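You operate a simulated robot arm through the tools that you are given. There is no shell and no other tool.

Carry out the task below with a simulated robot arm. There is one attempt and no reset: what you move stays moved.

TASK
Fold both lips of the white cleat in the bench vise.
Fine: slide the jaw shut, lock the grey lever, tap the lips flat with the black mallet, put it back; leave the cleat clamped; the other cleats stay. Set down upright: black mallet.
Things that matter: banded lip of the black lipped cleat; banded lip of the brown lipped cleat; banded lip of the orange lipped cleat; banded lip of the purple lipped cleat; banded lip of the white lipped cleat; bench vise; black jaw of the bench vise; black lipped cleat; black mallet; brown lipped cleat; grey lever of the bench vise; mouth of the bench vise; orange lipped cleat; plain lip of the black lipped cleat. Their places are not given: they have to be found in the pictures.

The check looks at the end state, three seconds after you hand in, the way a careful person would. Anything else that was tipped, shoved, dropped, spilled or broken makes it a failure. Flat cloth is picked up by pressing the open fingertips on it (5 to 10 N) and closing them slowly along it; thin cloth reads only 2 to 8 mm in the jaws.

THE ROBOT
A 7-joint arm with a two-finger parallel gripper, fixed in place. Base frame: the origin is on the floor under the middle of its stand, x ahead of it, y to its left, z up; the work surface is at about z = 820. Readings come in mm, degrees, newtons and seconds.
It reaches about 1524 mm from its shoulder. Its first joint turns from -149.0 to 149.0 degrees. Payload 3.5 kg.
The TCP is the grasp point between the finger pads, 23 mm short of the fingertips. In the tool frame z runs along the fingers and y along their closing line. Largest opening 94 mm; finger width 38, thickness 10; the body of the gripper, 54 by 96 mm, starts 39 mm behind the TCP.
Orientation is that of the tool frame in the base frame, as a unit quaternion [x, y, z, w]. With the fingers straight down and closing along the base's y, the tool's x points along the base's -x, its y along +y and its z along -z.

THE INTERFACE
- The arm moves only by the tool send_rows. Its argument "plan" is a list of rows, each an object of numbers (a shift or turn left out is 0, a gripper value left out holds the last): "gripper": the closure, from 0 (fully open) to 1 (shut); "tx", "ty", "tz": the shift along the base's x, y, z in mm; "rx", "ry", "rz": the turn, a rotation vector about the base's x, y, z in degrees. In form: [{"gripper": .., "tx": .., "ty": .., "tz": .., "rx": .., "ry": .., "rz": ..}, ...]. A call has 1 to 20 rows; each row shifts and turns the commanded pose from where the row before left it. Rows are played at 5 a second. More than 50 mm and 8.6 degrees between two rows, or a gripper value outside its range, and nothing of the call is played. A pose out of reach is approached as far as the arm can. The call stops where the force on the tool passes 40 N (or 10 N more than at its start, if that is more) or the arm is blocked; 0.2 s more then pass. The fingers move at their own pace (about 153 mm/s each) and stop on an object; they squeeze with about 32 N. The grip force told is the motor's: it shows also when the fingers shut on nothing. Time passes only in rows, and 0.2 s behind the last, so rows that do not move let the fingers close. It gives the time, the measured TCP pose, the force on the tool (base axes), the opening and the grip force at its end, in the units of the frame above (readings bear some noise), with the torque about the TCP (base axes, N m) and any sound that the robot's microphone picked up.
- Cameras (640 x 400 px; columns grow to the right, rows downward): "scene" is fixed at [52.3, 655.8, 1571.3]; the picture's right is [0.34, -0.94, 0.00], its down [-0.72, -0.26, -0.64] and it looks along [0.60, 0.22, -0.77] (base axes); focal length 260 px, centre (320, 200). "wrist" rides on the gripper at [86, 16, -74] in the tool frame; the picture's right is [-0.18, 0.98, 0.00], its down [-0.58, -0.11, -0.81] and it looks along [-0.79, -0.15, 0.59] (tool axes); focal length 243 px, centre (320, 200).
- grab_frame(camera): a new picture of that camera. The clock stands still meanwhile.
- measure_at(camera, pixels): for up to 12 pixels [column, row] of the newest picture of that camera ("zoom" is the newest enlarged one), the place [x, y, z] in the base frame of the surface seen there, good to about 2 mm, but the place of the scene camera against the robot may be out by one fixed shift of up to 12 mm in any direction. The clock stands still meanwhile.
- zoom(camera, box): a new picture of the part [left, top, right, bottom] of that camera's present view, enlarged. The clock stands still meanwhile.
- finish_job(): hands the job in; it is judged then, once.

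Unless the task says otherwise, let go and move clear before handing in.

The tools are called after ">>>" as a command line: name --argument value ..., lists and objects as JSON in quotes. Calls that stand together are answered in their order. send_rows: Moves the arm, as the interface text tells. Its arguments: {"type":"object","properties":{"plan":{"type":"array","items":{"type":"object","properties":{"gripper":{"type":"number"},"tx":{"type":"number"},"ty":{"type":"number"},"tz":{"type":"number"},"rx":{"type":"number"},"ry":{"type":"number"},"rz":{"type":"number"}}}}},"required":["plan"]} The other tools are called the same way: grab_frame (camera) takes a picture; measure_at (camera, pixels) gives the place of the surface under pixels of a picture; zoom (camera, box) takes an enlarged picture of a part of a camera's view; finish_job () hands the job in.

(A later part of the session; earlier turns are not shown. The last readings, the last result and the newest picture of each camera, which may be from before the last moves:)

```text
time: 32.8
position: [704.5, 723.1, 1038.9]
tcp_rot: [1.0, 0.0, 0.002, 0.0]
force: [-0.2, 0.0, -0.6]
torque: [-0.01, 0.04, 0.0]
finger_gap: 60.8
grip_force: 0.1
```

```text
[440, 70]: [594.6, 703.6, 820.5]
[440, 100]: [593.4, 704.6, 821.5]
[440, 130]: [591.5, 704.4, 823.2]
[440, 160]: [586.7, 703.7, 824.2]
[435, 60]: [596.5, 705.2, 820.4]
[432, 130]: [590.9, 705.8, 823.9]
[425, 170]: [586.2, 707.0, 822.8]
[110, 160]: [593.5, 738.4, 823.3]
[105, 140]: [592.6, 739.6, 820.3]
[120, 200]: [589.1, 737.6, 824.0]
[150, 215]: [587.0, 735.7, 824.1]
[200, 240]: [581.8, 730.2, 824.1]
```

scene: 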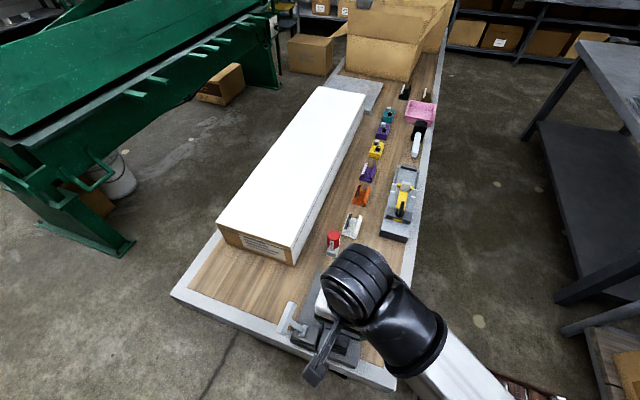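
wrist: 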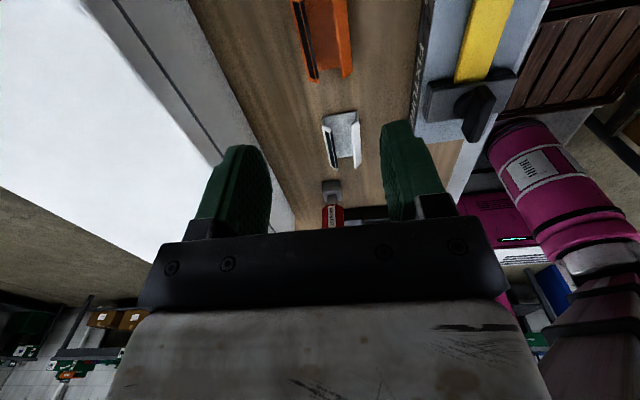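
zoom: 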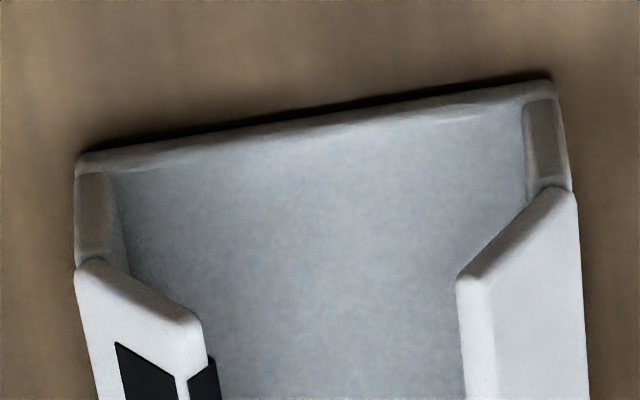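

The ends give about x=593 at the far side, but the yaw is still uncertain. I'll measure along both lip ridges and the outer edges.

>>> zoom --camera "wrist" --box '[310, 105, 375, 175]'

>>> measure_at --camera "zoom" --pixels '[[207, 128], [222, 200], [238, 280], [250, 340], [413, 95], [418, 160], [422, 240], [427, 320], [372, 130], [378, 200], [384, 280], [390, 350]]'

>>> measure_at --camera "zoom" --pixels '[[254, 165], [265, 220], [276, 280], [288, 345], [250, 155], [292, 372], [210, 118], [408, 80], [205, 66], [408, 36], [295, 300], [378, 290]]'

```text
5.71 times, centred on (342, 140) of wrist
```

zoom: 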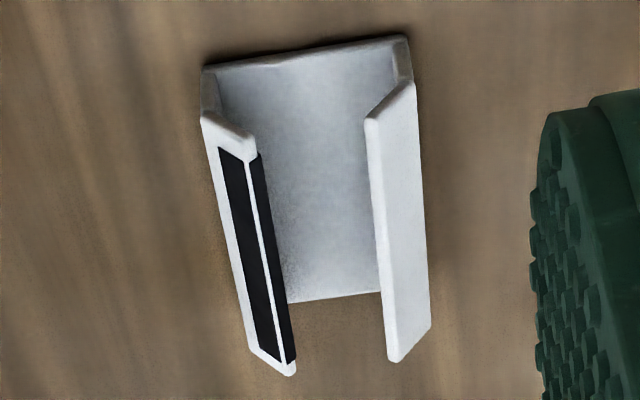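

```text
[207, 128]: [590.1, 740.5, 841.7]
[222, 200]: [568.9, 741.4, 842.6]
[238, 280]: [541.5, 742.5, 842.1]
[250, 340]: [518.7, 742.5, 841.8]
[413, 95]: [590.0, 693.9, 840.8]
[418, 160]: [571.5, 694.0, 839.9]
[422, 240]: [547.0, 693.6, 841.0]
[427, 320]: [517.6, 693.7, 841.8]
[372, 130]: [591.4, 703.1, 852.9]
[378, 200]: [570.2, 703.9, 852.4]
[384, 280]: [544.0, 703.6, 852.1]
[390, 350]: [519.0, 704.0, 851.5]
```

```text
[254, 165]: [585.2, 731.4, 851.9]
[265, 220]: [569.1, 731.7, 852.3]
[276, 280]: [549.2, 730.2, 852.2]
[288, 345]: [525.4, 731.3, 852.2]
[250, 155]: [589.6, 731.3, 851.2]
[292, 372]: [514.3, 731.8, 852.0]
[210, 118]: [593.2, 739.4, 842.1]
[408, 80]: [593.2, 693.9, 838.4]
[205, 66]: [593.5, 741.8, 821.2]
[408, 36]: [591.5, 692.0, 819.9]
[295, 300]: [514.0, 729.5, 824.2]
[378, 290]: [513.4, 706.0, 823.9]
```

The cleat is now well measured: x 513.5–593.5, outer walls y 692.5–742.5, centre (553.5, 717.6), wall tops z≈841, lip ridges z≈852, yaw ≈0. I'll move above it with a 75 mm opening.

>>> send_rows --plan '[{"gripper": 0.2, "tx": -40, "ty": -1.5, "tz": -10}, {"tx": -40, "ty": -1.5, "tz": -20}, {"tx": -40, "ty": -1.5, "tz": -20}, {"tx": -31, "ty": -1, "tz": -30}, {}]'

>>> grab_frame --camera "wrist"

>>> grab_frame --camera "scene"

```text
time: 34.0
position: [554.9, 716.3, 960.7]
tcp_rot: [1.0, 0.0, 0.002, 0.0]
force: [-0.4, -0.4, 0.3]
torque: [0.01, -0.01, -0.03]
finger_gap: 75.2
grip_force: 0.2
```

```text
taken
```

wrist: 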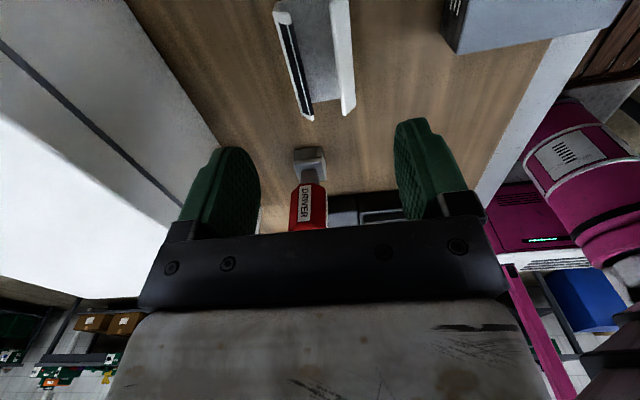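

```text
taken
```

scene: 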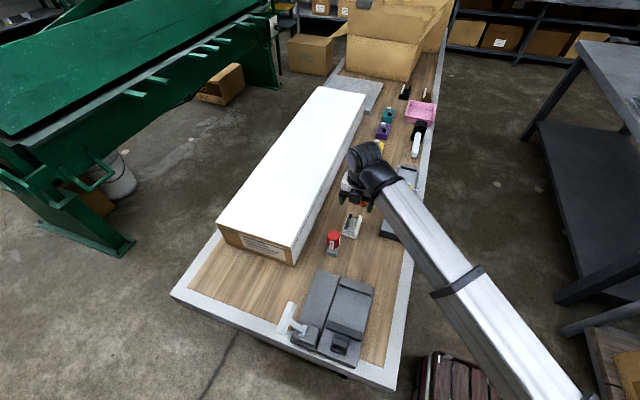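

The TCP is above the cleat at (554.9,716.3,960.7). I'll descend to z≈847 in steps, nudging +1 in y.

>>> send_rows --plan '[{"tz": -35, "ty": 1, "tx": -1}, {"tz": -35}, {"tz": -20}, {"tz": -12}, {"tz": -8}, {}, {}]'

>>> grab_frame --camera "scene"

>>> zoom --camera "scene" --box '[310, 180, 400, 260]'

```text
time: 35.6
position: [553.3, 718.6, 849.1]
tcp_rot: [1.0, 0.0, 0.002, 0.001]
force: [0.2, -0.2, 0.1]
torque: [0.01, 0.03, 0.0]
finger_gap: 75.3
grip_force: 0.1
```

```text
taken
```

scene: 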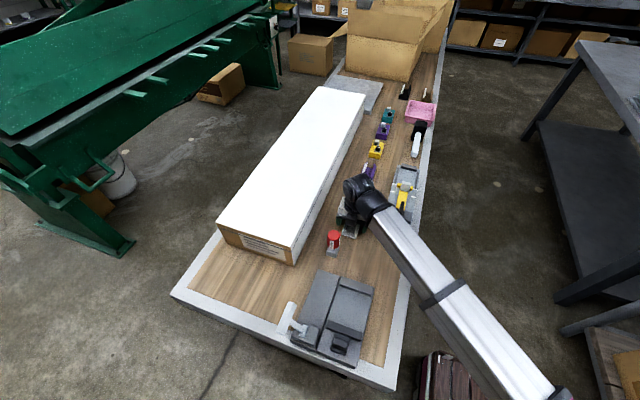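

```text
5.00 times, centred on (355, 220) of scene
```

zoom: 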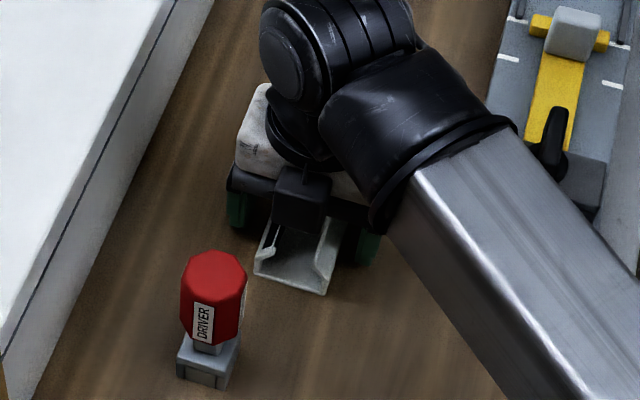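

The fingers straddle the cleat (TCP 553.3,718.6,849.1) with no contact forces. I'll lower 2 mm more and close gently.

>>> send_rows --plan '[{"tz": -2, "ty": -1}, {"gripper": 0.4}, {"gripper": 0.46}, {"gripper": 0.5}, {"gripper": 0.55}, {}, {}]'

```text
time: 37.2
position: [553.9, 717.1, 847.2]
tcp_rot: [1.0, 0.001, 0.002, 0.001]
force: [0.9, -0.2, 0.2]
torque: [0.01, 0.0, 0.01]
finger_gap: 50.2
grip_force: 31.6
```

It's gripped at a gap of 50.2 mm with 31.6 N. I'll lift and check.

>>> send_rows --plan '[{"tz": 8}, {"tz": 15}, {"tz": 30}, {"tz": 40}, {"tz": 40}, {}]'

>>> grab_frame --camera "scene"

>>> zoom --camera "scene" --box '[310, 160, 400, 260]'

>>> grab_frame --camera "wrist"

```text
time: 38.6
position: [554.1, 718.2, 980.7]
tcp_rot: [1.0, -0.001, 0.0, 0.0]
force: [0.0, 0.7, -0.2]
torque: [0.0, 0.0, 0.01]
finger_gap: 50.1
grip_force: 32.5
```

```text
taken
```

scene: 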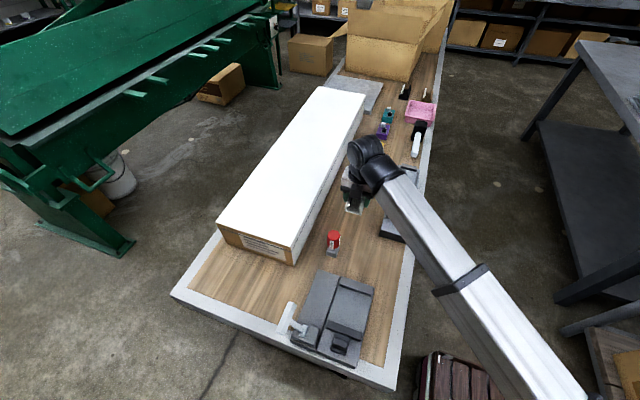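

```text
4.00 times, centred on (355, 210) of scene
```

zoom: 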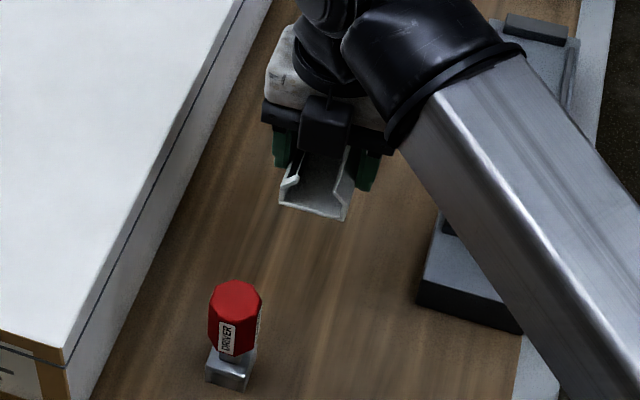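

```text
taken
```

wrist: 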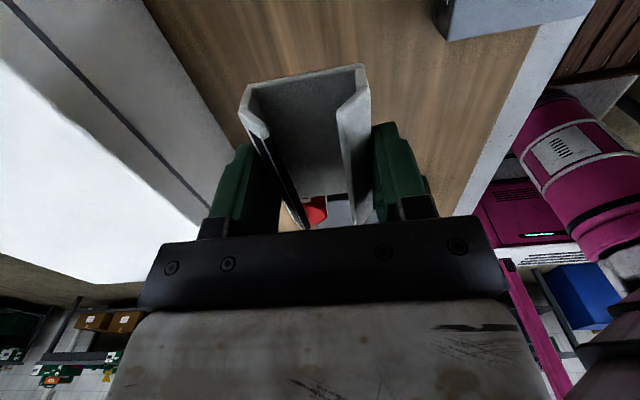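

The cleat is held level (bottom ≈27 mm below the TCP). I'll raise slightly and move toward the mouth centre (281,652) while turning −90° so the lips run parallel to the jaws.

>>> send_rows --plan '[{"tz": 20, "rz": -4}, {"tx": -20, "ty": -10, "tz": 15, "rz": -8}, {"tx": -25, "ty": -10, "rz": -8}, {"tx": -25, "ty": -10, "rz": -8}, {"tx": -25, "ty": -10, "rz": -8}, {"tx": -25, "ty": -8, "rz": -8}, {"tx": -25, "ty": -6, "rz": -8}, {"tx": -25, "ty": -6, "rz": -8}, {"tx": -25, "ty": -4, "rz": -8}, {"tx": -25, "ty": -2, "rz": -8}, {"tx": -25, "rz": -8}, {"tx": -15, "rz": -6}, {"tx": -13}, {}]'

>>> grab_frame --camera "wrist"

>>> grab_frame --camera "scene"

```text
time: 41.6
position: [281.5, 651.7, 1014.5]
tcp_rot: [-0.707, 0.707, -0.001, -0.001]
force: [-0.3, 0.0, -0.7]
torque: [0.0, -0.02, -0.01]
finger_gap: 50.2
grip_force: 32.1
```

```text
taken
```

wrist: 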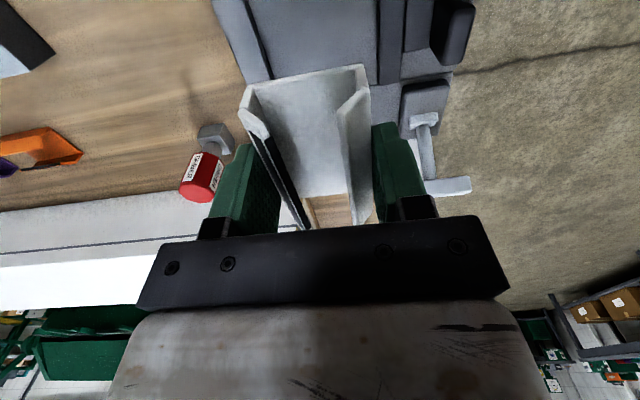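

```text
taken
```

scene: 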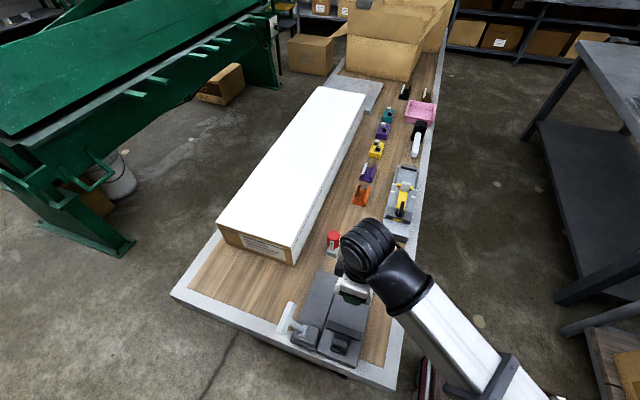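

The pose is exactly over the mouth with yaw 270°. I'll verify the jaw faces from this wrist view before lowering.

>>> zoom --camera "wrist" --box '[210, 0, 480, 170]'

>>> measure_at --camera "wrist" --pixels '[[262, 50], [248, 20], [240, 60], [275, 30], [320, 40], [370, 50], [379, 30], [390, 40], [400, 60], [268, 70], [385, 75], [420, 50]]'

```text
2.35 times, centred on (345, 85) of wrist
```

zoom: 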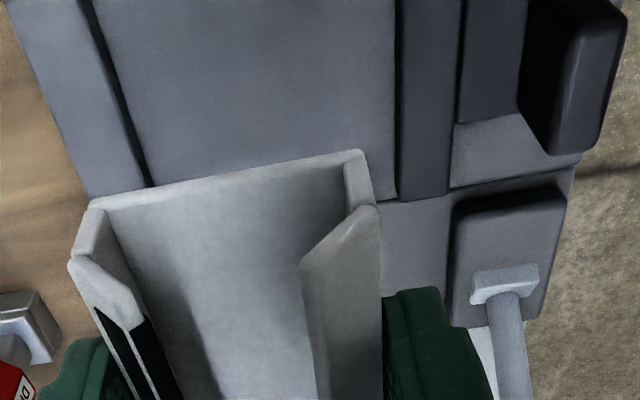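

```text
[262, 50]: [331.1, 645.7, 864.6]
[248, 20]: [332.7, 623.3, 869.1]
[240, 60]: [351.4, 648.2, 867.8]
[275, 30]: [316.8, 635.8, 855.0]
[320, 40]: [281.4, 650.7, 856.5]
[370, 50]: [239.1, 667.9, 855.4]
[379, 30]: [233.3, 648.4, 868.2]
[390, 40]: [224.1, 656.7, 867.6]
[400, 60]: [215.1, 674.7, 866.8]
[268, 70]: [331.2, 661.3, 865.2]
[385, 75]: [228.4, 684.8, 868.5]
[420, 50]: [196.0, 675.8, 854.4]
```

Jaw faces are at x≈233 and 331, so the cleat (281.5±25) is centred. I'll lower to just above the deck.

>>> send_rows --plan '[{"tz": -40}, {"tz": -40}, {"tz": -30}, {"tz": -14}, {"tz": -3}, {}]'

```text
time: 43.0
position: [280.8, 650.7, 887.8]
tcp_rot: [0.708, -0.707, 0.0, 0.001]
force: [-0.6, -0.5, -0.6]
torque: [0.02, 0.0, 0.0]
finger_gap: 49.9
grip_force: 32.3
```

>>> send_rows --plan '[{"tz": -1.5}, {"tz": -1.5}, {"tz": -1}, {"tz": -1}, {}]'

>>> grab_frame --camera "wrist"

```text
time: 44.2
position: [280.3, 651.5, 882.5]
tcp_rot: [-0.707, 0.707, -0.002, -0.001]
force: [0.4, -0.3, -1.0]
torque: [0.0, 0.01, -0.01]
finger_gap: 50.2
grip_force: 32.3
```

```text
taken
```

wrist: 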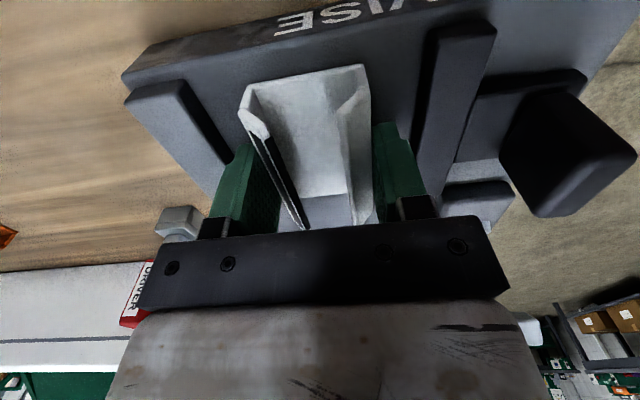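

The vise's side is labelled "VISE". There's no contact force yet at z 882.5, so I'll lower by small steps until it touches.

>>> send_rows --plan '[{"tz": -0.8}, {"tz": -0.8}, {}]'

```text
time: 45.0
position: [281.0, 651.3, 882.0]
tcp_rot: [0.707, -0.707, 0.001, 0.001]
force: [-1.1, -0.8, 18.5]
torque: [-0.07, 0.04, 0.01]
finger_gap: 50.1
grip_force: 31.6
```

It's touching the deck (18.5 N up). I'll ease off slightly and open to about 66 mm inside the mouth.

>>> send_rows --plan '[{"tz": 0.7}, {"gripper": 0.42}, {"gripper": 0.36}, {"gripper": 0.31}, {}, {}]'

>>> grab_frame --camera "wrist"

```text
time: 46.4
position: [282.1, 651.4, 883.2]
tcp_rot: [0.707, -0.707, 0.001, 0.002]
force: [0.6, -0.3, 0.2]
torque: [0.0, 0.05, 0.02]
finger_gap: 65.0
grip_force: 0.2
```

```text
taken
```

wrist: 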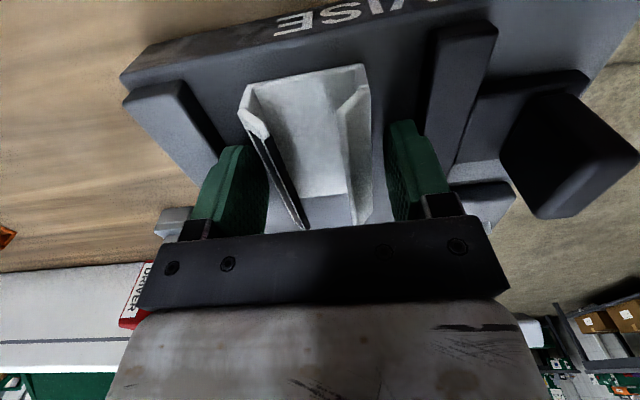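

The cleat rests in the mouth, released. I'll lift straight up, then turn back −90° and move over the knob.

>>> send_rows --plan '[{"tz": 15}, {"tz": 35}, {"tz": 40}, {"tz": 35}, {"tx": -10, "rz": -8}, {"tx": -10, "rz": -8}, {"tx": -10, "rz": -8}, {"tx": -10, "rz": -8}, {"tx": -10, "rz": -8}, {"tx": -10, "rz": -8}, {"tx": -10, "rz": -8}, {"tx": -10, "rz": -8}, {"tx": -8, "rz": -8}, {"tx": -8, "rz": -8}, {"rz": -8}, {"rz": -2, "ty": -2}, {}]'

>>> grab_frame --camera "wrist"

```text
time: 50.0
position: [185.2, 649.5, 1006.7]
tcp_rot: [0.001, 1.0, 0.0, -0.001]
force: [0.4, -0.1, -0.6]
torque: [0.0, 0.0, 0.01]
finger_gap: 64.7
grip_force: 0.1
```

```text
taken
```

wrist: 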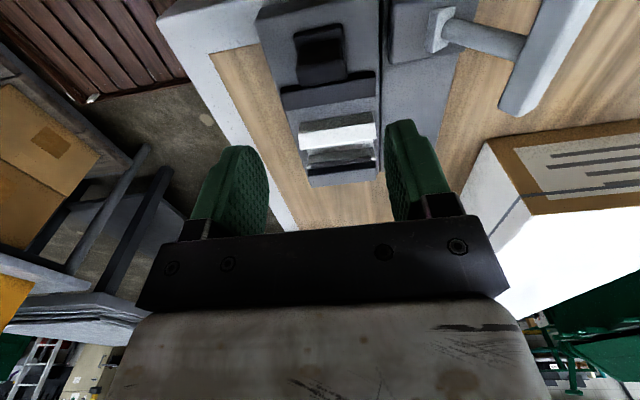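

The cleat sits in the mouth with its lips parallel to the jaws, and the TCP is above the knob. I'll check its placement, then lower onto the knob.

>>> zoom --camera "wrist" --box '[250, 10, 400, 190]'

>>> measure_at --camera "wrist" --pixels '[[302, 130], [372, 121], [335, 130], [312, 160], [370, 148], [340, 141]]'

>>> send_rows --plan '[{"tz": -40}, {"tz": -40}, {"tz": -20}, {"tz": -10}, {}, {"gripper": 0.5}, {"gripper": 0.58}, {"gripper": 0.65}, {"gripper": 0.7}, {}]'

```text
2.22 times, centred on (325, 100) of wrist
```

zoom: 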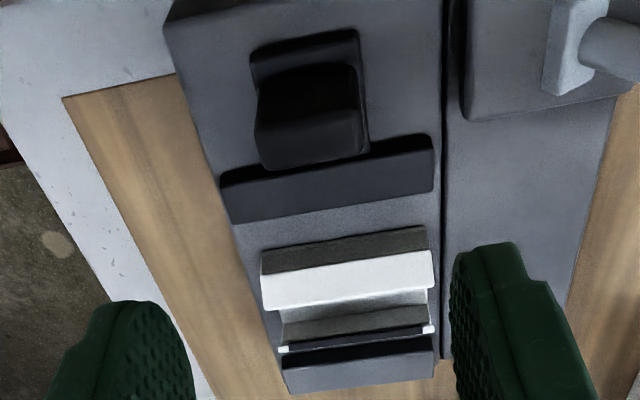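

```text
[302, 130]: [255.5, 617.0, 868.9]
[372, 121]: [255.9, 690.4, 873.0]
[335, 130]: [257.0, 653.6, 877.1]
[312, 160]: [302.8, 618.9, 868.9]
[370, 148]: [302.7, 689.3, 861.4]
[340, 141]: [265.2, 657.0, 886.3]
```

```text
time: 52.2
position: [186.2, 650.8, 897.5]
tcp_rot: [0.001, 1.0, -0.001, -0.002]
force: [0.3, 4.9, -2.0]
torque: [-0.06, -0.01, -0.11]
finger_gap: 35.8
grip_force: 45.1
```

The cleat sits at x≈255–305 and y≈613–693. The knob is gripped; I'll slide the jaw +x gently until it pinches the cleat against the fixed jaw.

>>> send_rows --plan '[{"tx": 4}, {"tx": 4}, {"tx": 4}, {"tx": 4}, {"tx": 4}, {"tx": 3}, {"tx": 3}, {"tx": 3}, {"tx": 3}, {"tx": 3}, {"tx": 3}, {"tx": 3}, {}]'

>>> grab_frame --camera "wrist"

```text
time: 55.0
position: [227.0, 649.8, 895.7]
tcp_rot: [-0.001, 1.0, 0.001, -0.001]
force: [-0.4, 2.5, 5.7]
torque: [-0.58, -0.05, -0.03]
finger_gap: 35.5
grip_force: 44.9
stopped in row 13: the force on the tool passed its limit at 40 N (the readings are from after the stop); the commanded pose is now the measured one
```

```text
taken
```

wrist: 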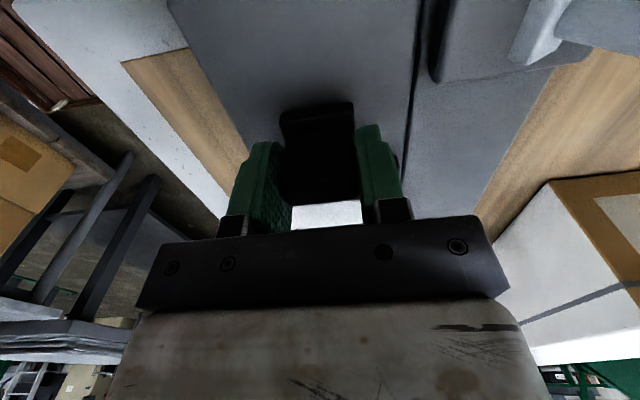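

The motion stopped at TCP x≈227 on a 40 N spike; I expected contact near 233. I'll continue in small steps to see if it's truly pinched.

>>> send_rows --plan '[{"tx": 1}, {"tx": 1}, {"tx": 1}, {"tx": 1}, {}]'

```text
time: 56.2
position: [230.3, 650.3, 897.8]
tcp_rot: [0.0, 1.0, 0.0, -0.001]
force: [-1.5, 2.1, 12.8]
torque: [-0.59, 0.02, -0.19]
finger_gap: 35.8
grip_force: 45.7
```

It still moves freely (x force only −1.5 N). I'll continue 1 mm at a time.

>>> send_rows --plan '[{"tx": 1}, {"tx": 1}, {"tx": 1}, {"tx": 1}, {}]'

```text
time: 57.4
position: [232.7, 649.2, 896.8]
tcp_rot: [-0.001, 1.0, 0.001, -0.003]
force: [-23.1, 4.6, 12.0]
torque: [-0.59, -0.51, -0.4]
finger_gap: 35.6
grip_force: 45.1
```

It's pinched at TCP x≈232.7 with −23 N. I'll release the knob, lift and check the jaw stays.

>>> send_rows --plan '[{"tx": 0.5}, {}, {"gripper": 0.5}, {"gripper": 0.35}, {}, {"tz": 25}, {"tz": 40}, {"tz": 40}, {}]'

>>> grab_frame --camera "wrist"

>>> grab_frame --camera "scene"

```text
time: 59.4
position: [233.4, 649.1, 1001.4]
tcp_rot: [0.0, 1.0, 0.001, -0.001]
force: [-0.2, -0.2, 0.0]
torque: [-0.02, 0.02, -0.01]
finger_gap: 61.2
grip_force: 0.1
```

```text
taken
```

wrist: 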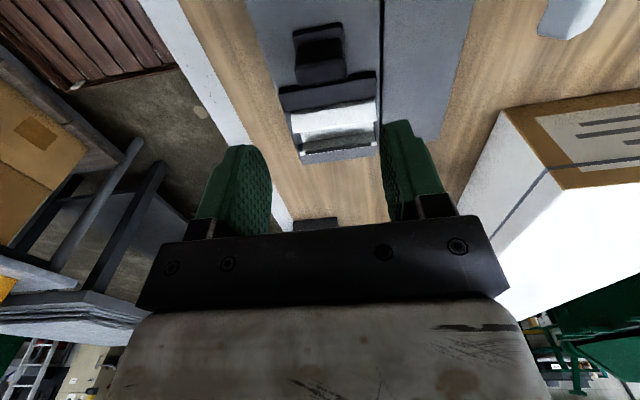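

```text
taken
```

scene: 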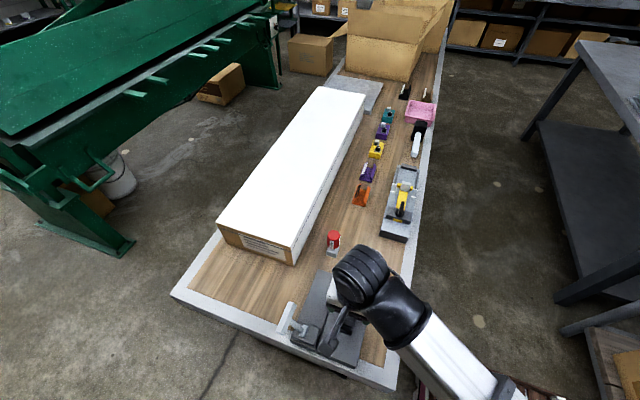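

>>> zoom --camera "wrist" --box '[260, 10, 400, 180]'

>>> measure_at --camera "zoom" --pixels '[[220, 200], [380, 165], [240, 235], [380, 200], [300, 235], [260, 275], [370, 260], [265, 310], [385, 285], [265, 325], [390, 300], [300, 262]]'

>>> zoom --camera "scene" --box '[270, 260, 390, 375]'

```text
2.35 times, centred on (330, 95) of wrist
```

zoom: 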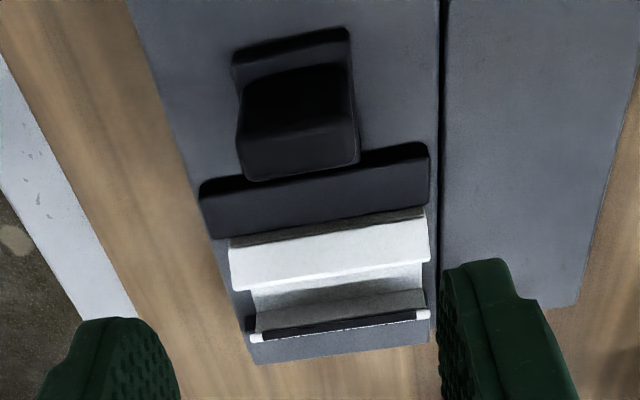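

```text
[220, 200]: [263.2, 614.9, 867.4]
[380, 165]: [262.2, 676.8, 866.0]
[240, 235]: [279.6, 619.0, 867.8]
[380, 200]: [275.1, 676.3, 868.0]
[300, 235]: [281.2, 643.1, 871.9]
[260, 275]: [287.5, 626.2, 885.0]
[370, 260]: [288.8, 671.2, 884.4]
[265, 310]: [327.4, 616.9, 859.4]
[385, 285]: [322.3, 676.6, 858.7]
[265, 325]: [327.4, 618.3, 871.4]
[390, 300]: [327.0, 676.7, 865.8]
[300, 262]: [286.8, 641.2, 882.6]
```

```text
3.48 times, centred on (330, 318) of scene
```

zoom: 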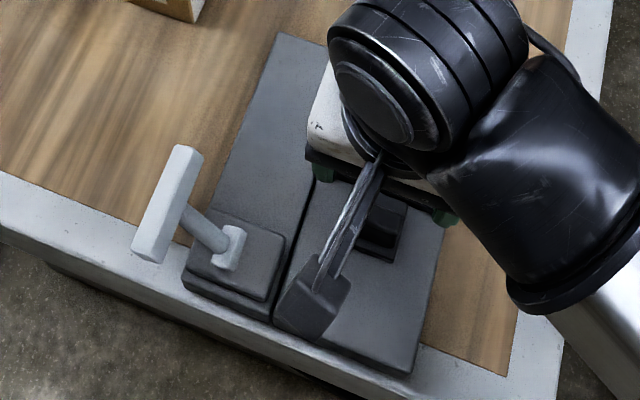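

The jaw stayed put (front edge x≈280.5) and the cleat is pinched. Next is the lever: it leans about 32° toward +y around an x axis. I'll close the fingers, pass above it to its +y side, and look before pushing.

>>> send_rows --plan '[{"gripper": 1.0, "tx": -5, "ty": 20, "tz": 15}, {"tx": -8, "ty": 40}, {"tx": -8, "ty": 40}, {"tx": -8, "ty": 40}, {"tx": -8, "ty": 30}, {"tx": -8, "ty": 18}, {}]'

>>> grab_frame --camera "wrist"

>>> grab_frame --camera "scene"

```text
time: 61.0
position: [189.1, 836.4, 1016.4]
tcp_rot: [-0.001, 1.0, 0.0, -0.001]
force: [0.3, 0.0, -0.2]
torque: [0.0, 0.02, 0.01]
finger_gap: 0.0
grip_force: 31.6
```

```text
taken
```

wrist: 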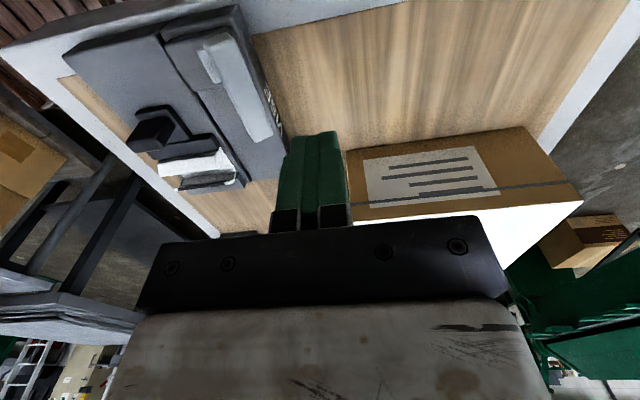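

```text
taken
```

scene: 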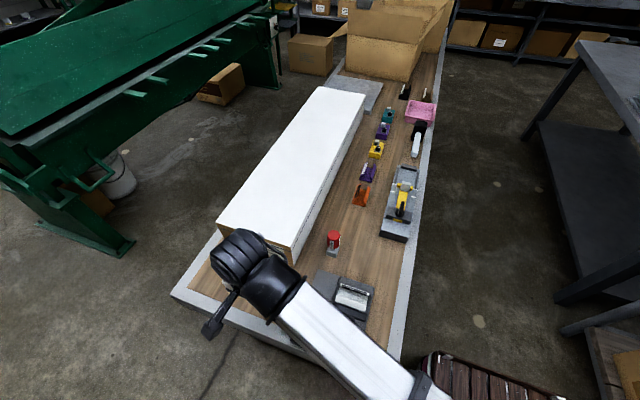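

The wrist view shows the lever's bar at (245,90) and its hub plate at (208,65), seen from the +y side. I'll zoom and measure.

>>> zoom --camera "wrist" --box '[160, 0, 300, 190]'

>>> measure_at --camera "wrist" --pixels '[[230, 45], [245, 75], [262, 110], [258, 138], [268, 135], [240, 50], [268, 90], [208, 65], [215, 50], [205, 75], [275, 120], [250, 110]]'

```text
2.11 times, centred on (230, 95) of wrist
```

zoom: 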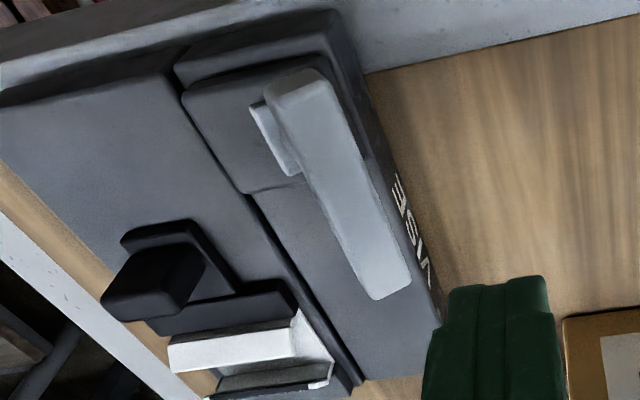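

```text
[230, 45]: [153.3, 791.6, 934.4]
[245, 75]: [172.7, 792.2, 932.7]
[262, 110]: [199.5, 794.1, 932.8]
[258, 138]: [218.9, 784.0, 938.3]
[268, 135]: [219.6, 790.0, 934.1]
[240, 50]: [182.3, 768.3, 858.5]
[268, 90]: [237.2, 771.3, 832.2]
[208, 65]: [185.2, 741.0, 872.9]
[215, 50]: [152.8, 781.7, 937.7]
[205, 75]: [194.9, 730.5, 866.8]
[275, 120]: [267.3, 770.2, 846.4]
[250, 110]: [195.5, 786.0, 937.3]
```

The bar spans x 150–221 with its +y edge near (y≈797, z≈930). I'll lower beside it to z≈942 and nudge −y in small steps.

>>> send_rows --plan '[{"tx": -3, "tz": -30}, {"tz": -30}, {"tz": -14}, {"ty": -12}, {"ty": -10}, {"ty": -3}, {"ty": -3}, {}]'

```text
time: 62.8
position: [187.4, 808.9, 943.2]
tcp_rot: [0.0, 1.0, 0.001, 0.0]
force: [0.2, 0.7, 0.7]
torque: [0.01, 0.01, 0.01]
finger_gap: 0.0
grip_force: 32.0
```

>>> send_rows --plan '[{"ty": -2}, {"ty": -2}, {"ty": -2}, {"ty": -2}, {"ty": -2}, {}]'

```text
time: 64.2
position: [188.2, 800.8, 943.0]
tcp_rot: [0.0, 1.0, 0.001, -0.001]
force: [0.0, 6.4, 6.7]
torque: [-0.02, 0.15, -0.1]
finger_gap: 0.1
grip_force: 32.0
```

There's light contact (6 N in y). I'll continue a little to see whether the lever yields.

>>> send_rows --plan '[{"ty": -2}, {"ty": -2}, {"ty": -2}, {"ty": -2}, {"ty": -2}, {}]'

>>> grab_frame --camera "wrist"

>>> zoom --camera "scene" --box '[190, 220, 400, 370]'

```text
time: 65.6
position: [187.9, 789.6, 944.1]
tcp_rot: [0.0, 1.0, -0.001, -0.001]
force: [0.7, 1.4, 1.9]
torque: [0.0, -0.02, 0.0]
finger_gap: 0.0
grip_force: 32.5
```

```text
taken
```

wrist: 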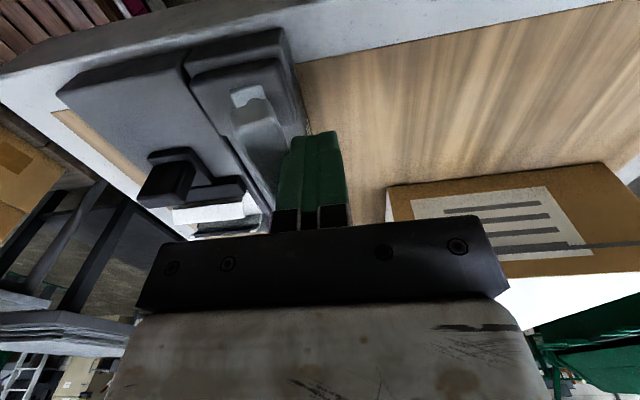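

```text
2.67 times, centred on (295, 295) of scene
```

zoom: 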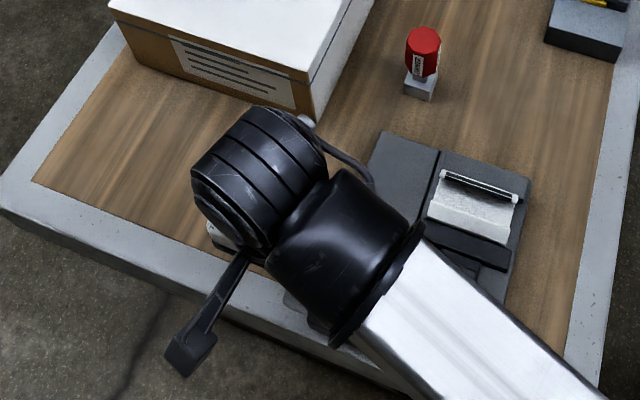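

The lever yielded: its bar moved in the picture (255,130). I'll zoom and measure how it turned.

>>> zoom --camera "wrist" --box '[170, 20, 350, 240]'

>>> measure_at --camera "wrist" --pixels '[[250, 115], [265, 140], [262, 180], [275, 150], [240, 120], [250, 140], [245, 95], [270, 170], [255, 130], [262, 210], [280, 165], [235, 100]]'

```text
1.82 times, centred on (260, 130) of wrist
```

zoom: 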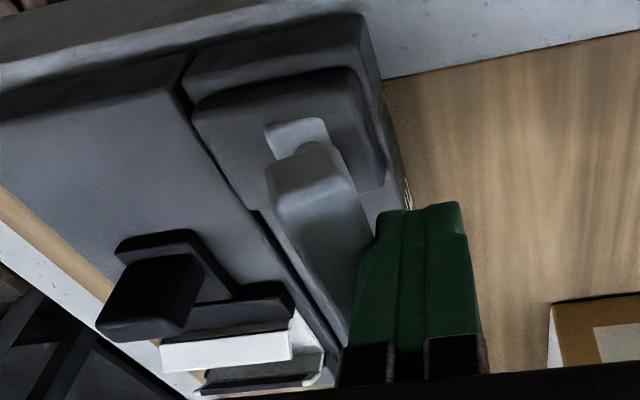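

```text
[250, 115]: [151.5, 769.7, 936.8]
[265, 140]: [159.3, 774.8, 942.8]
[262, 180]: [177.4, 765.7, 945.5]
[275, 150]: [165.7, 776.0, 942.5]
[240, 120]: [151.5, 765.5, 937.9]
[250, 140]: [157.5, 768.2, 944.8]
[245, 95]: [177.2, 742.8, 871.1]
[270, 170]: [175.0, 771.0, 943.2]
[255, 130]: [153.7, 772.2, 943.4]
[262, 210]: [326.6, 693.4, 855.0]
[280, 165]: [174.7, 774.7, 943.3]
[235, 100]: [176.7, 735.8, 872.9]
```

The lever swings toward −y about the x axis (bar now at y≈764–779, z≈943). I'll continue pushing −y in steps.

>>> send_rows --plan '[{"ty": -3}, {"ty": -3}, {"ty": -3}, {"ty": -3}, {"ty": -3}, {"ty": -3}, {"ty": -3}, {"ty": -3}, {}]'

>>> grab_frame --camera "wrist"

```text
time: 66.4
position: [186.2, 783.9, 946.2]
tcp_rot: [0.0, 1.0, 0.003, -0.001]
force: [-0.9, 3.8, 10.2]
torque: [-0.08, -0.02, -0.03]
finger_gap: 0.0
grip_force: 31.8
stopped in row 4: the force on the tool passed its limit at 43 N (the readings are from after the stop); the commanded pose is now the measured one
```

```text
taken
```

wrist: 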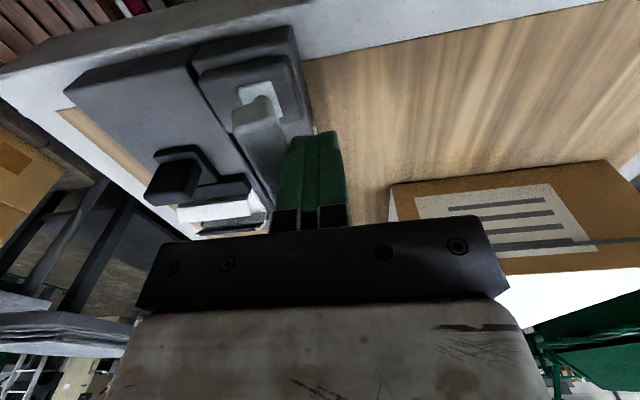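

The call stopped on a 43 N spike at y≈784. I'll check where the bar is now.

>>> zoom --camera "wrist" --box '[170, 20, 350, 240]'

>>> measure_at --camera "wrist" --pixels '[[250, 110], [262, 130], [240, 115], [250, 125], [255, 150], [265, 160], [275, 165], [268, 185], [258, 90], [235, 130], [262, 145]]'

```text
1.82 times, centred on (260, 130) of wrist
```

zoom: 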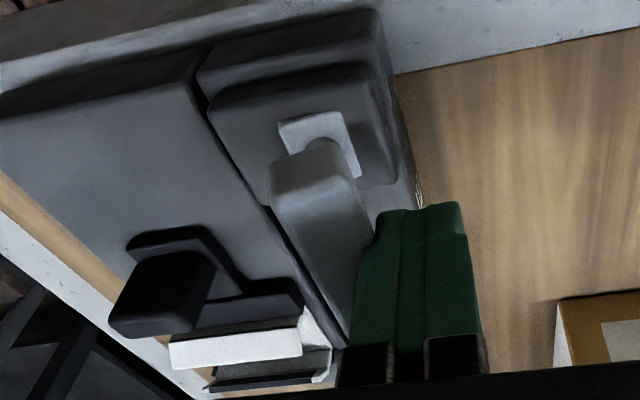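

```text
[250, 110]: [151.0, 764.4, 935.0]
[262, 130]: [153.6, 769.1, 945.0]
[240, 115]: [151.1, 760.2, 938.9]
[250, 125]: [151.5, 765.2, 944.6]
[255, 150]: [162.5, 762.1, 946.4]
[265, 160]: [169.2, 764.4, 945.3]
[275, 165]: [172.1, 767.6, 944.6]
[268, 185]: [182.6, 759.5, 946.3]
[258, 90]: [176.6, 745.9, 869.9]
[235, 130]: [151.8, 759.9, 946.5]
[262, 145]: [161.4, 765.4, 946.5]
```

The bar is at y≈758–770 now, still moving toward upright. I'll push on with smaller steps.

>>> send_rows --plan '[{"ty": -1.5}, {"ty": -1.5}, {"ty": -1.5}, {"ty": -1.5}, {"ty": -1.5}, {"ty": -1.5}, {"ty": -1.5}, {"ty": -1.5}, {}]'

```text
time: 67.3
position: [186.0, 779.0, 946.6]
tcp_rot: [0.0, 1.0, 0.004, 0.0]
force: [-2.0, 3.4, 10.6]
torque: [-0.13, -0.02, -0.03]
finger_gap: 0.2
grip_force: 32.3
stopped in row 4: the force on the tool passed its limit at 42 N (the readings are from after the stop); the commanded pose is now the measured one
```

Each push advances ~5 mm before the limit trips, while the resting force is small, so it behaves like friction. I'll go slower.

>>> send_rows --plan '[{"ty": -0.8}, {"ty": -0.8}, {"ty": -0.8}, {"ty": -0.8}, {"ty": -0.8}, {}]'

>>> grab_frame --camera "wrist"

```text
time: 68.7
position: [187.5, 776.5, 946.9]
tcp_rot: [0.0, 1.0, 0.006, 0.0]
force: [-2.6, 2.1, 10.5]
torque: [-0.12, 0.01, -0.01]
finger_gap: 0.0
grip_force: 32.3
stopped in row 6: the force on the tool passed its limit at 41 N (the readings are from after the stop); the commanded pose is now the measured one
```

```text
taken
```

wrist: 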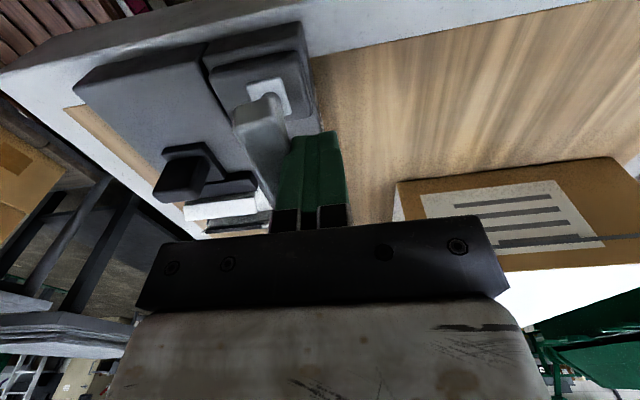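

>>> zoom --camera "wrist" --box '[190, 60, 330, 220]'

>>> measure_at --camera "zoom" --pixels '[[255, 110], [300, 120], [250, 150], [300, 165], [280, 200], [320, 210], [300, 260], [340, 270], [335, 60], [360, 90], [320, 90], [335, 195]]'

```text
2.50 times, centred on (260, 140) of wrist
```

zoom: 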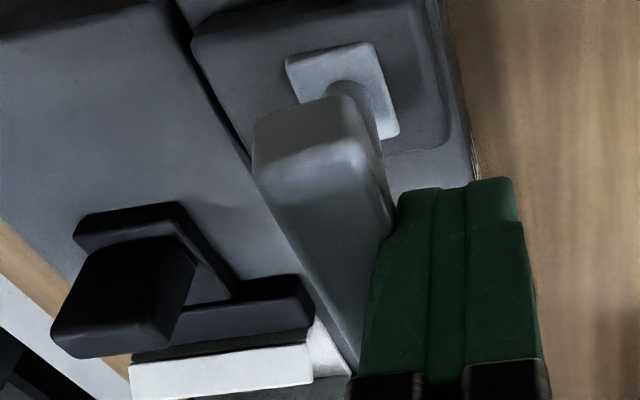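

```text
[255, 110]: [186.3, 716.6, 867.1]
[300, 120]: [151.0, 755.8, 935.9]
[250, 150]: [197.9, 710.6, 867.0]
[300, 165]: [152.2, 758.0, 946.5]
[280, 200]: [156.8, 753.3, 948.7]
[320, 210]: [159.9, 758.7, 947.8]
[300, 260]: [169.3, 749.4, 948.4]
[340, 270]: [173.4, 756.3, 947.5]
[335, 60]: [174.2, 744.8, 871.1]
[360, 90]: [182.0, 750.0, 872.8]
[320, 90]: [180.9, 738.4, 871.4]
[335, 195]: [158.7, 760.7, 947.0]
```

The bar is near upright (centre y≈756, top z≈948, hub y≈743) and still advancing. I'll keep pushing in short bursts.

>>> send_rows --plan '[{"ty": -1, "tz": -0.5}, {"ty": -1, "tz": -0.5}, {"ty": -1}, {"ty": -1}, {"ty": -1}, {"ty": -1}, {}]'

```text
time: 69.4
position: [186.4, 775.2, 948.0]
tcp_rot: [-0.001, 1.0, 0.006, 0.0]
force: [-1.4, 2.2, 11.1]
torque: [-0.14, 0.0, -0.06]
finger_gap: 0.0
grip_force: 31.9
stopped in row 3: the force on the tool passed its limit at 42 N (the readings are from after the stop); the commanded pose is now the measured one
```

Only 1.3 mm this time, so it may be near a stop. I'll look at the lever again.

>>> grab_frame --camera "wrist"

>>> zoom --camera "wrist" --box '[190, 60, 330, 220]'

>>> measure_at --camera "zoom" --pixels '[[300, 120], [300, 165], [280, 200], [320, 210], [300, 260], [340, 270], [335, 195], [262, 160], [275, 145], [350, 150], [360, 200]]'

>>> grab_frame --camera "scene"

```text
taken
```

wrist: 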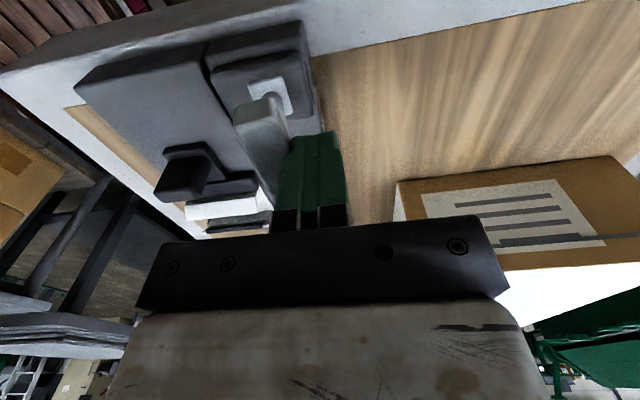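

```text
2.50 times, centred on (260, 140) of wrist
```

zoom: 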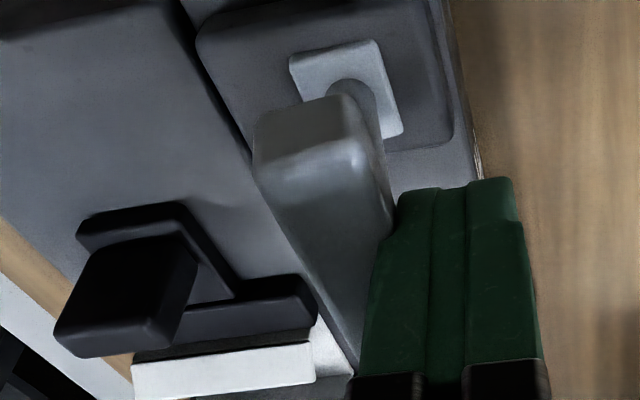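

```text
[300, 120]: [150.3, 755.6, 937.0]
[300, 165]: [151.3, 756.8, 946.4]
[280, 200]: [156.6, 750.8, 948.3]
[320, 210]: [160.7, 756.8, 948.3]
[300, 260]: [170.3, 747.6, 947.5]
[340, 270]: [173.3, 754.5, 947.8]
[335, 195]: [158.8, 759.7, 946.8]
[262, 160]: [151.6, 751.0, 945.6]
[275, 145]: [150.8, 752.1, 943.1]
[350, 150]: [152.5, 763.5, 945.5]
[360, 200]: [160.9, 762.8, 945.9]
```

```text
taken
```

scene: 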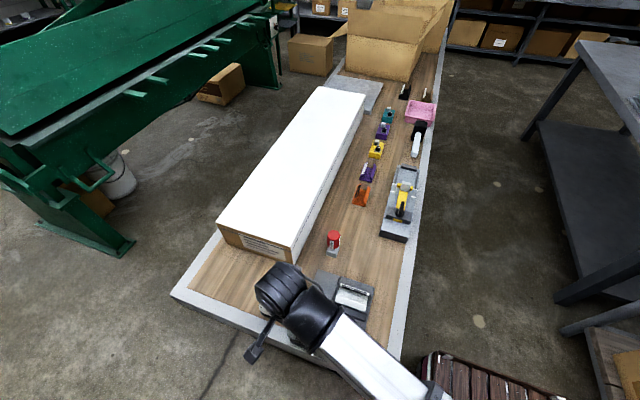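

The bar is about 9° from upright. I'll back off a little to see if the lever stays or springs back.

>>> send_rows --plan '[{"ty": 5, "tz": -2}, {"ty": 10, "tz": -2}, {}, {}]'

>>> grab_frame --camera "wrist"

>>> measure_at --camera "wrist" --pixels '[[250, 110], [262, 130], [240, 115], [250, 125], [255, 150], [265, 160], [268, 185], [258, 90], [235, 130], [262, 145], [245, 140]]'

>>> zoom --camera "wrist" --box '[170, 20, 350, 240]'

```text
time: 70.4
position: [186.8, 789.6, 943.9]
tcp_rot: [0.0, 1.0, 0.005, 0.0]
force: [-0.9, 2.5, 6.1]
torque: [-0.07, 0.0, -0.04]
finger_gap: 0.0
grip_force: 32.2
```

```text
taken
```

wrist: 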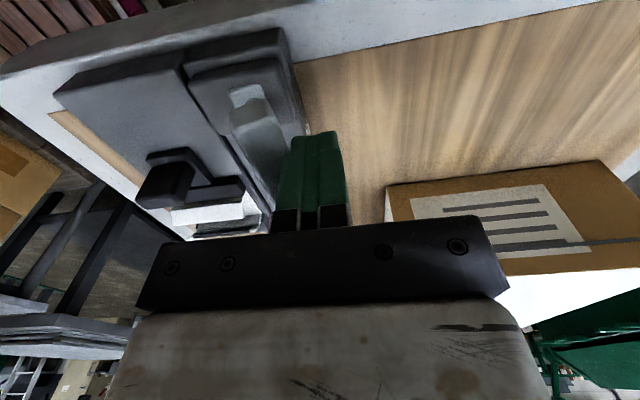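

```text
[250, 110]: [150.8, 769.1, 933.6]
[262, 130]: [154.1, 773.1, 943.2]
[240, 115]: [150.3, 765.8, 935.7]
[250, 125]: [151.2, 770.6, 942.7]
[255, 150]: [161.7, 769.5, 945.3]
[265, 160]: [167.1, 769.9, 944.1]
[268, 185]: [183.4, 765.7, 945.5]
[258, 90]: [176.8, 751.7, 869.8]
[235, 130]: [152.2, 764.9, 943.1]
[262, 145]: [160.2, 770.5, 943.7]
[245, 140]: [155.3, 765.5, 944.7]
```

```text
1.82 times, centred on (260, 130) of wrist
```

zoom: 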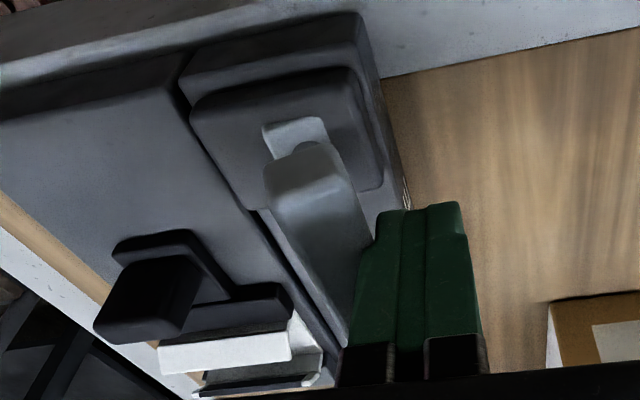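

The lever followed the finger back, so it's spring-loaded toward +y or bistable. I'll map force against position with slow steps.

>>> send_rows --plan '[{"ty": -1}, {"ty": -1}, {"ty": -1}, {"ty": -1}, {"ty": -1}, {}, {}]'

>>> send_rows --plan '[{"ty": -0.7}, {"ty": -0.7}, {"ty": -0.7}, {}, {}]'

```text
time: 72.0
position: [187.1, 785.1, 945.3]
tcp_rot: [0.0, 1.0, 0.007, 0.0]
force: [0.2, 3.3, 9.4]
torque: [-0.11, 0.04, 0.02]
finger_gap: 0.3
grip_force: 32.5
stopped in row 7: the force on the tool passed its limit at 41 N (the readings are from after the stop); the commanded pose is now the measured one
```

```text
time: 73.2
position: [186.7, 783.6, 945.4]
tcp_rot: [0.0, 1.0, 0.007, 0.0]
force: [0.6, 12.4, 37.9]
torque: [-0.45, 0.03, -0.08]
finger_gap: 0.0
grip_force: 31.9
```

The force is mostly vertical (37.9 N up, 12.4 N in y): the rising bar catches a ledge on the finger's side. I'll back off, raise so only the fingertip meets the bar (TCP z≈958), and push again.

>>> send_rows --plan '[{"ty": 6}, {"ty": 10}, {"tz": 8}, {"tz": 6}, {"ty": -5}, {"ty": -4}, {"ty": -3}, {"ty": -2}, {}]'

```text
time: 75.2
position: [187.9, 785.2, 957.3]
tcp_rot: [0.0, 1.0, 0.006, 0.001]
force: [-0.8, 1.3, 1.1]
torque: [-0.03, 0.01, -0.04]
finger_gap: 0.0
grip_force: 31.9
```

>>> send_rows --plan '[{"ty": -2}, {"ty": -2}, {"ty": -2}, {"ty": -2}, {"ty": -2}, {"ty": -2}, {}]'

```text
time: 76.8
position: [187.7, 773.4, 958.3]
tcp_rot: [-0.001, 1.0, 0.007, -0.001]
force: [-0.8, 1.4, 0.4]
torque: [0.0, -0.01, 0.0]
finger_gap: 0.3
grip_force: 32.5
```

It moves with only ~1 N now. I'll continue −y.

>>> send_rows --plan '[{"ty": -3}, {"ty": -3}, {"ty": -3}, {"ty": -3}, {"ty": -3}, {"ty": -3}, {"ty": -3}, {"ty": -3}, {}]'

>>> grab_frame --camera "wrist"

```text
time: 78.8
position: [188.8, 749.0, 958.2]
tcp_rot: [0.0, 1.0, 0.006, 0.0]
force: [-0.2, 0.3, 0.9]
torque: [-0.01, 0.02, -0.01]
finger_gap: 0.2
grip_force: 32.4
```

```text
taken
```

wrist: 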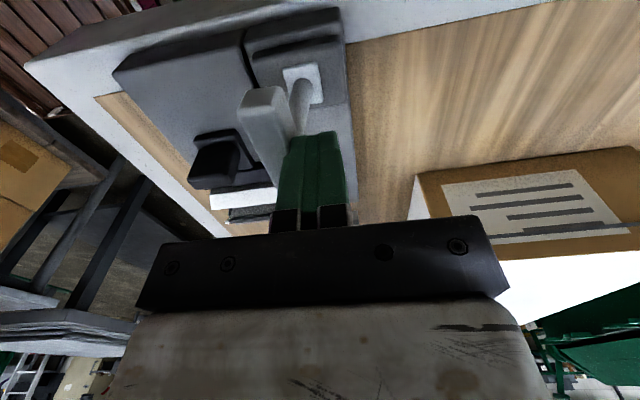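

The lever is past upright and leaning −y now. I'll continue, lowering slightly with it.

>>> send_rows --plan '[{"ty": -3}, {"ty": -3}, {"ty": -3}, {"ty": -3, "tz": -1}, {"ty": -3, "tz": -1}, {"ty": -3, "tz": -1}, {"ty": -3, "tz": -1}, {"ty": -3, "tz": -1}, {}]'

>>> grab_frame --camera "wrist"

>>> measure_at --camera "wrist" --pixels '[[240, 100], [255, 100], [270, 100], [250, 130], [265, 150], [300, 80], [310, 95], [295, 120], [275, 120], [260, 170]]'

```text
time: 80.8
position: [187.5, 724.9, 952.9]
tcp_rot: [-0.001, 1.0, 0.006, 0.001]
force: [-0.7, -0.7, -0.5]
torque: [0.05, -0.02, 0.0]
finger_gap: 0.0
grip_force: 31.9
```

```text
taken
```

wrist: 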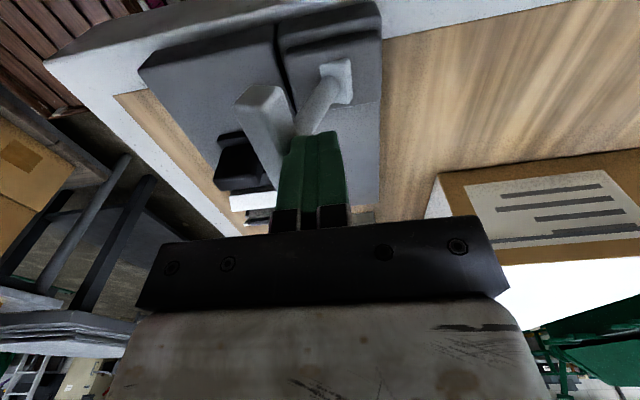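

```text
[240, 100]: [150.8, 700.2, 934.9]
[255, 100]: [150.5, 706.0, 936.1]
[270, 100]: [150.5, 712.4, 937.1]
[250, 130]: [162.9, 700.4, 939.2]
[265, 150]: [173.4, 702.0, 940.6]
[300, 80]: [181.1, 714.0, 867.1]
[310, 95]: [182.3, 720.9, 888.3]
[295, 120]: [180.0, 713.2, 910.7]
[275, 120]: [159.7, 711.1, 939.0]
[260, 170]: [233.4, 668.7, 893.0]
```

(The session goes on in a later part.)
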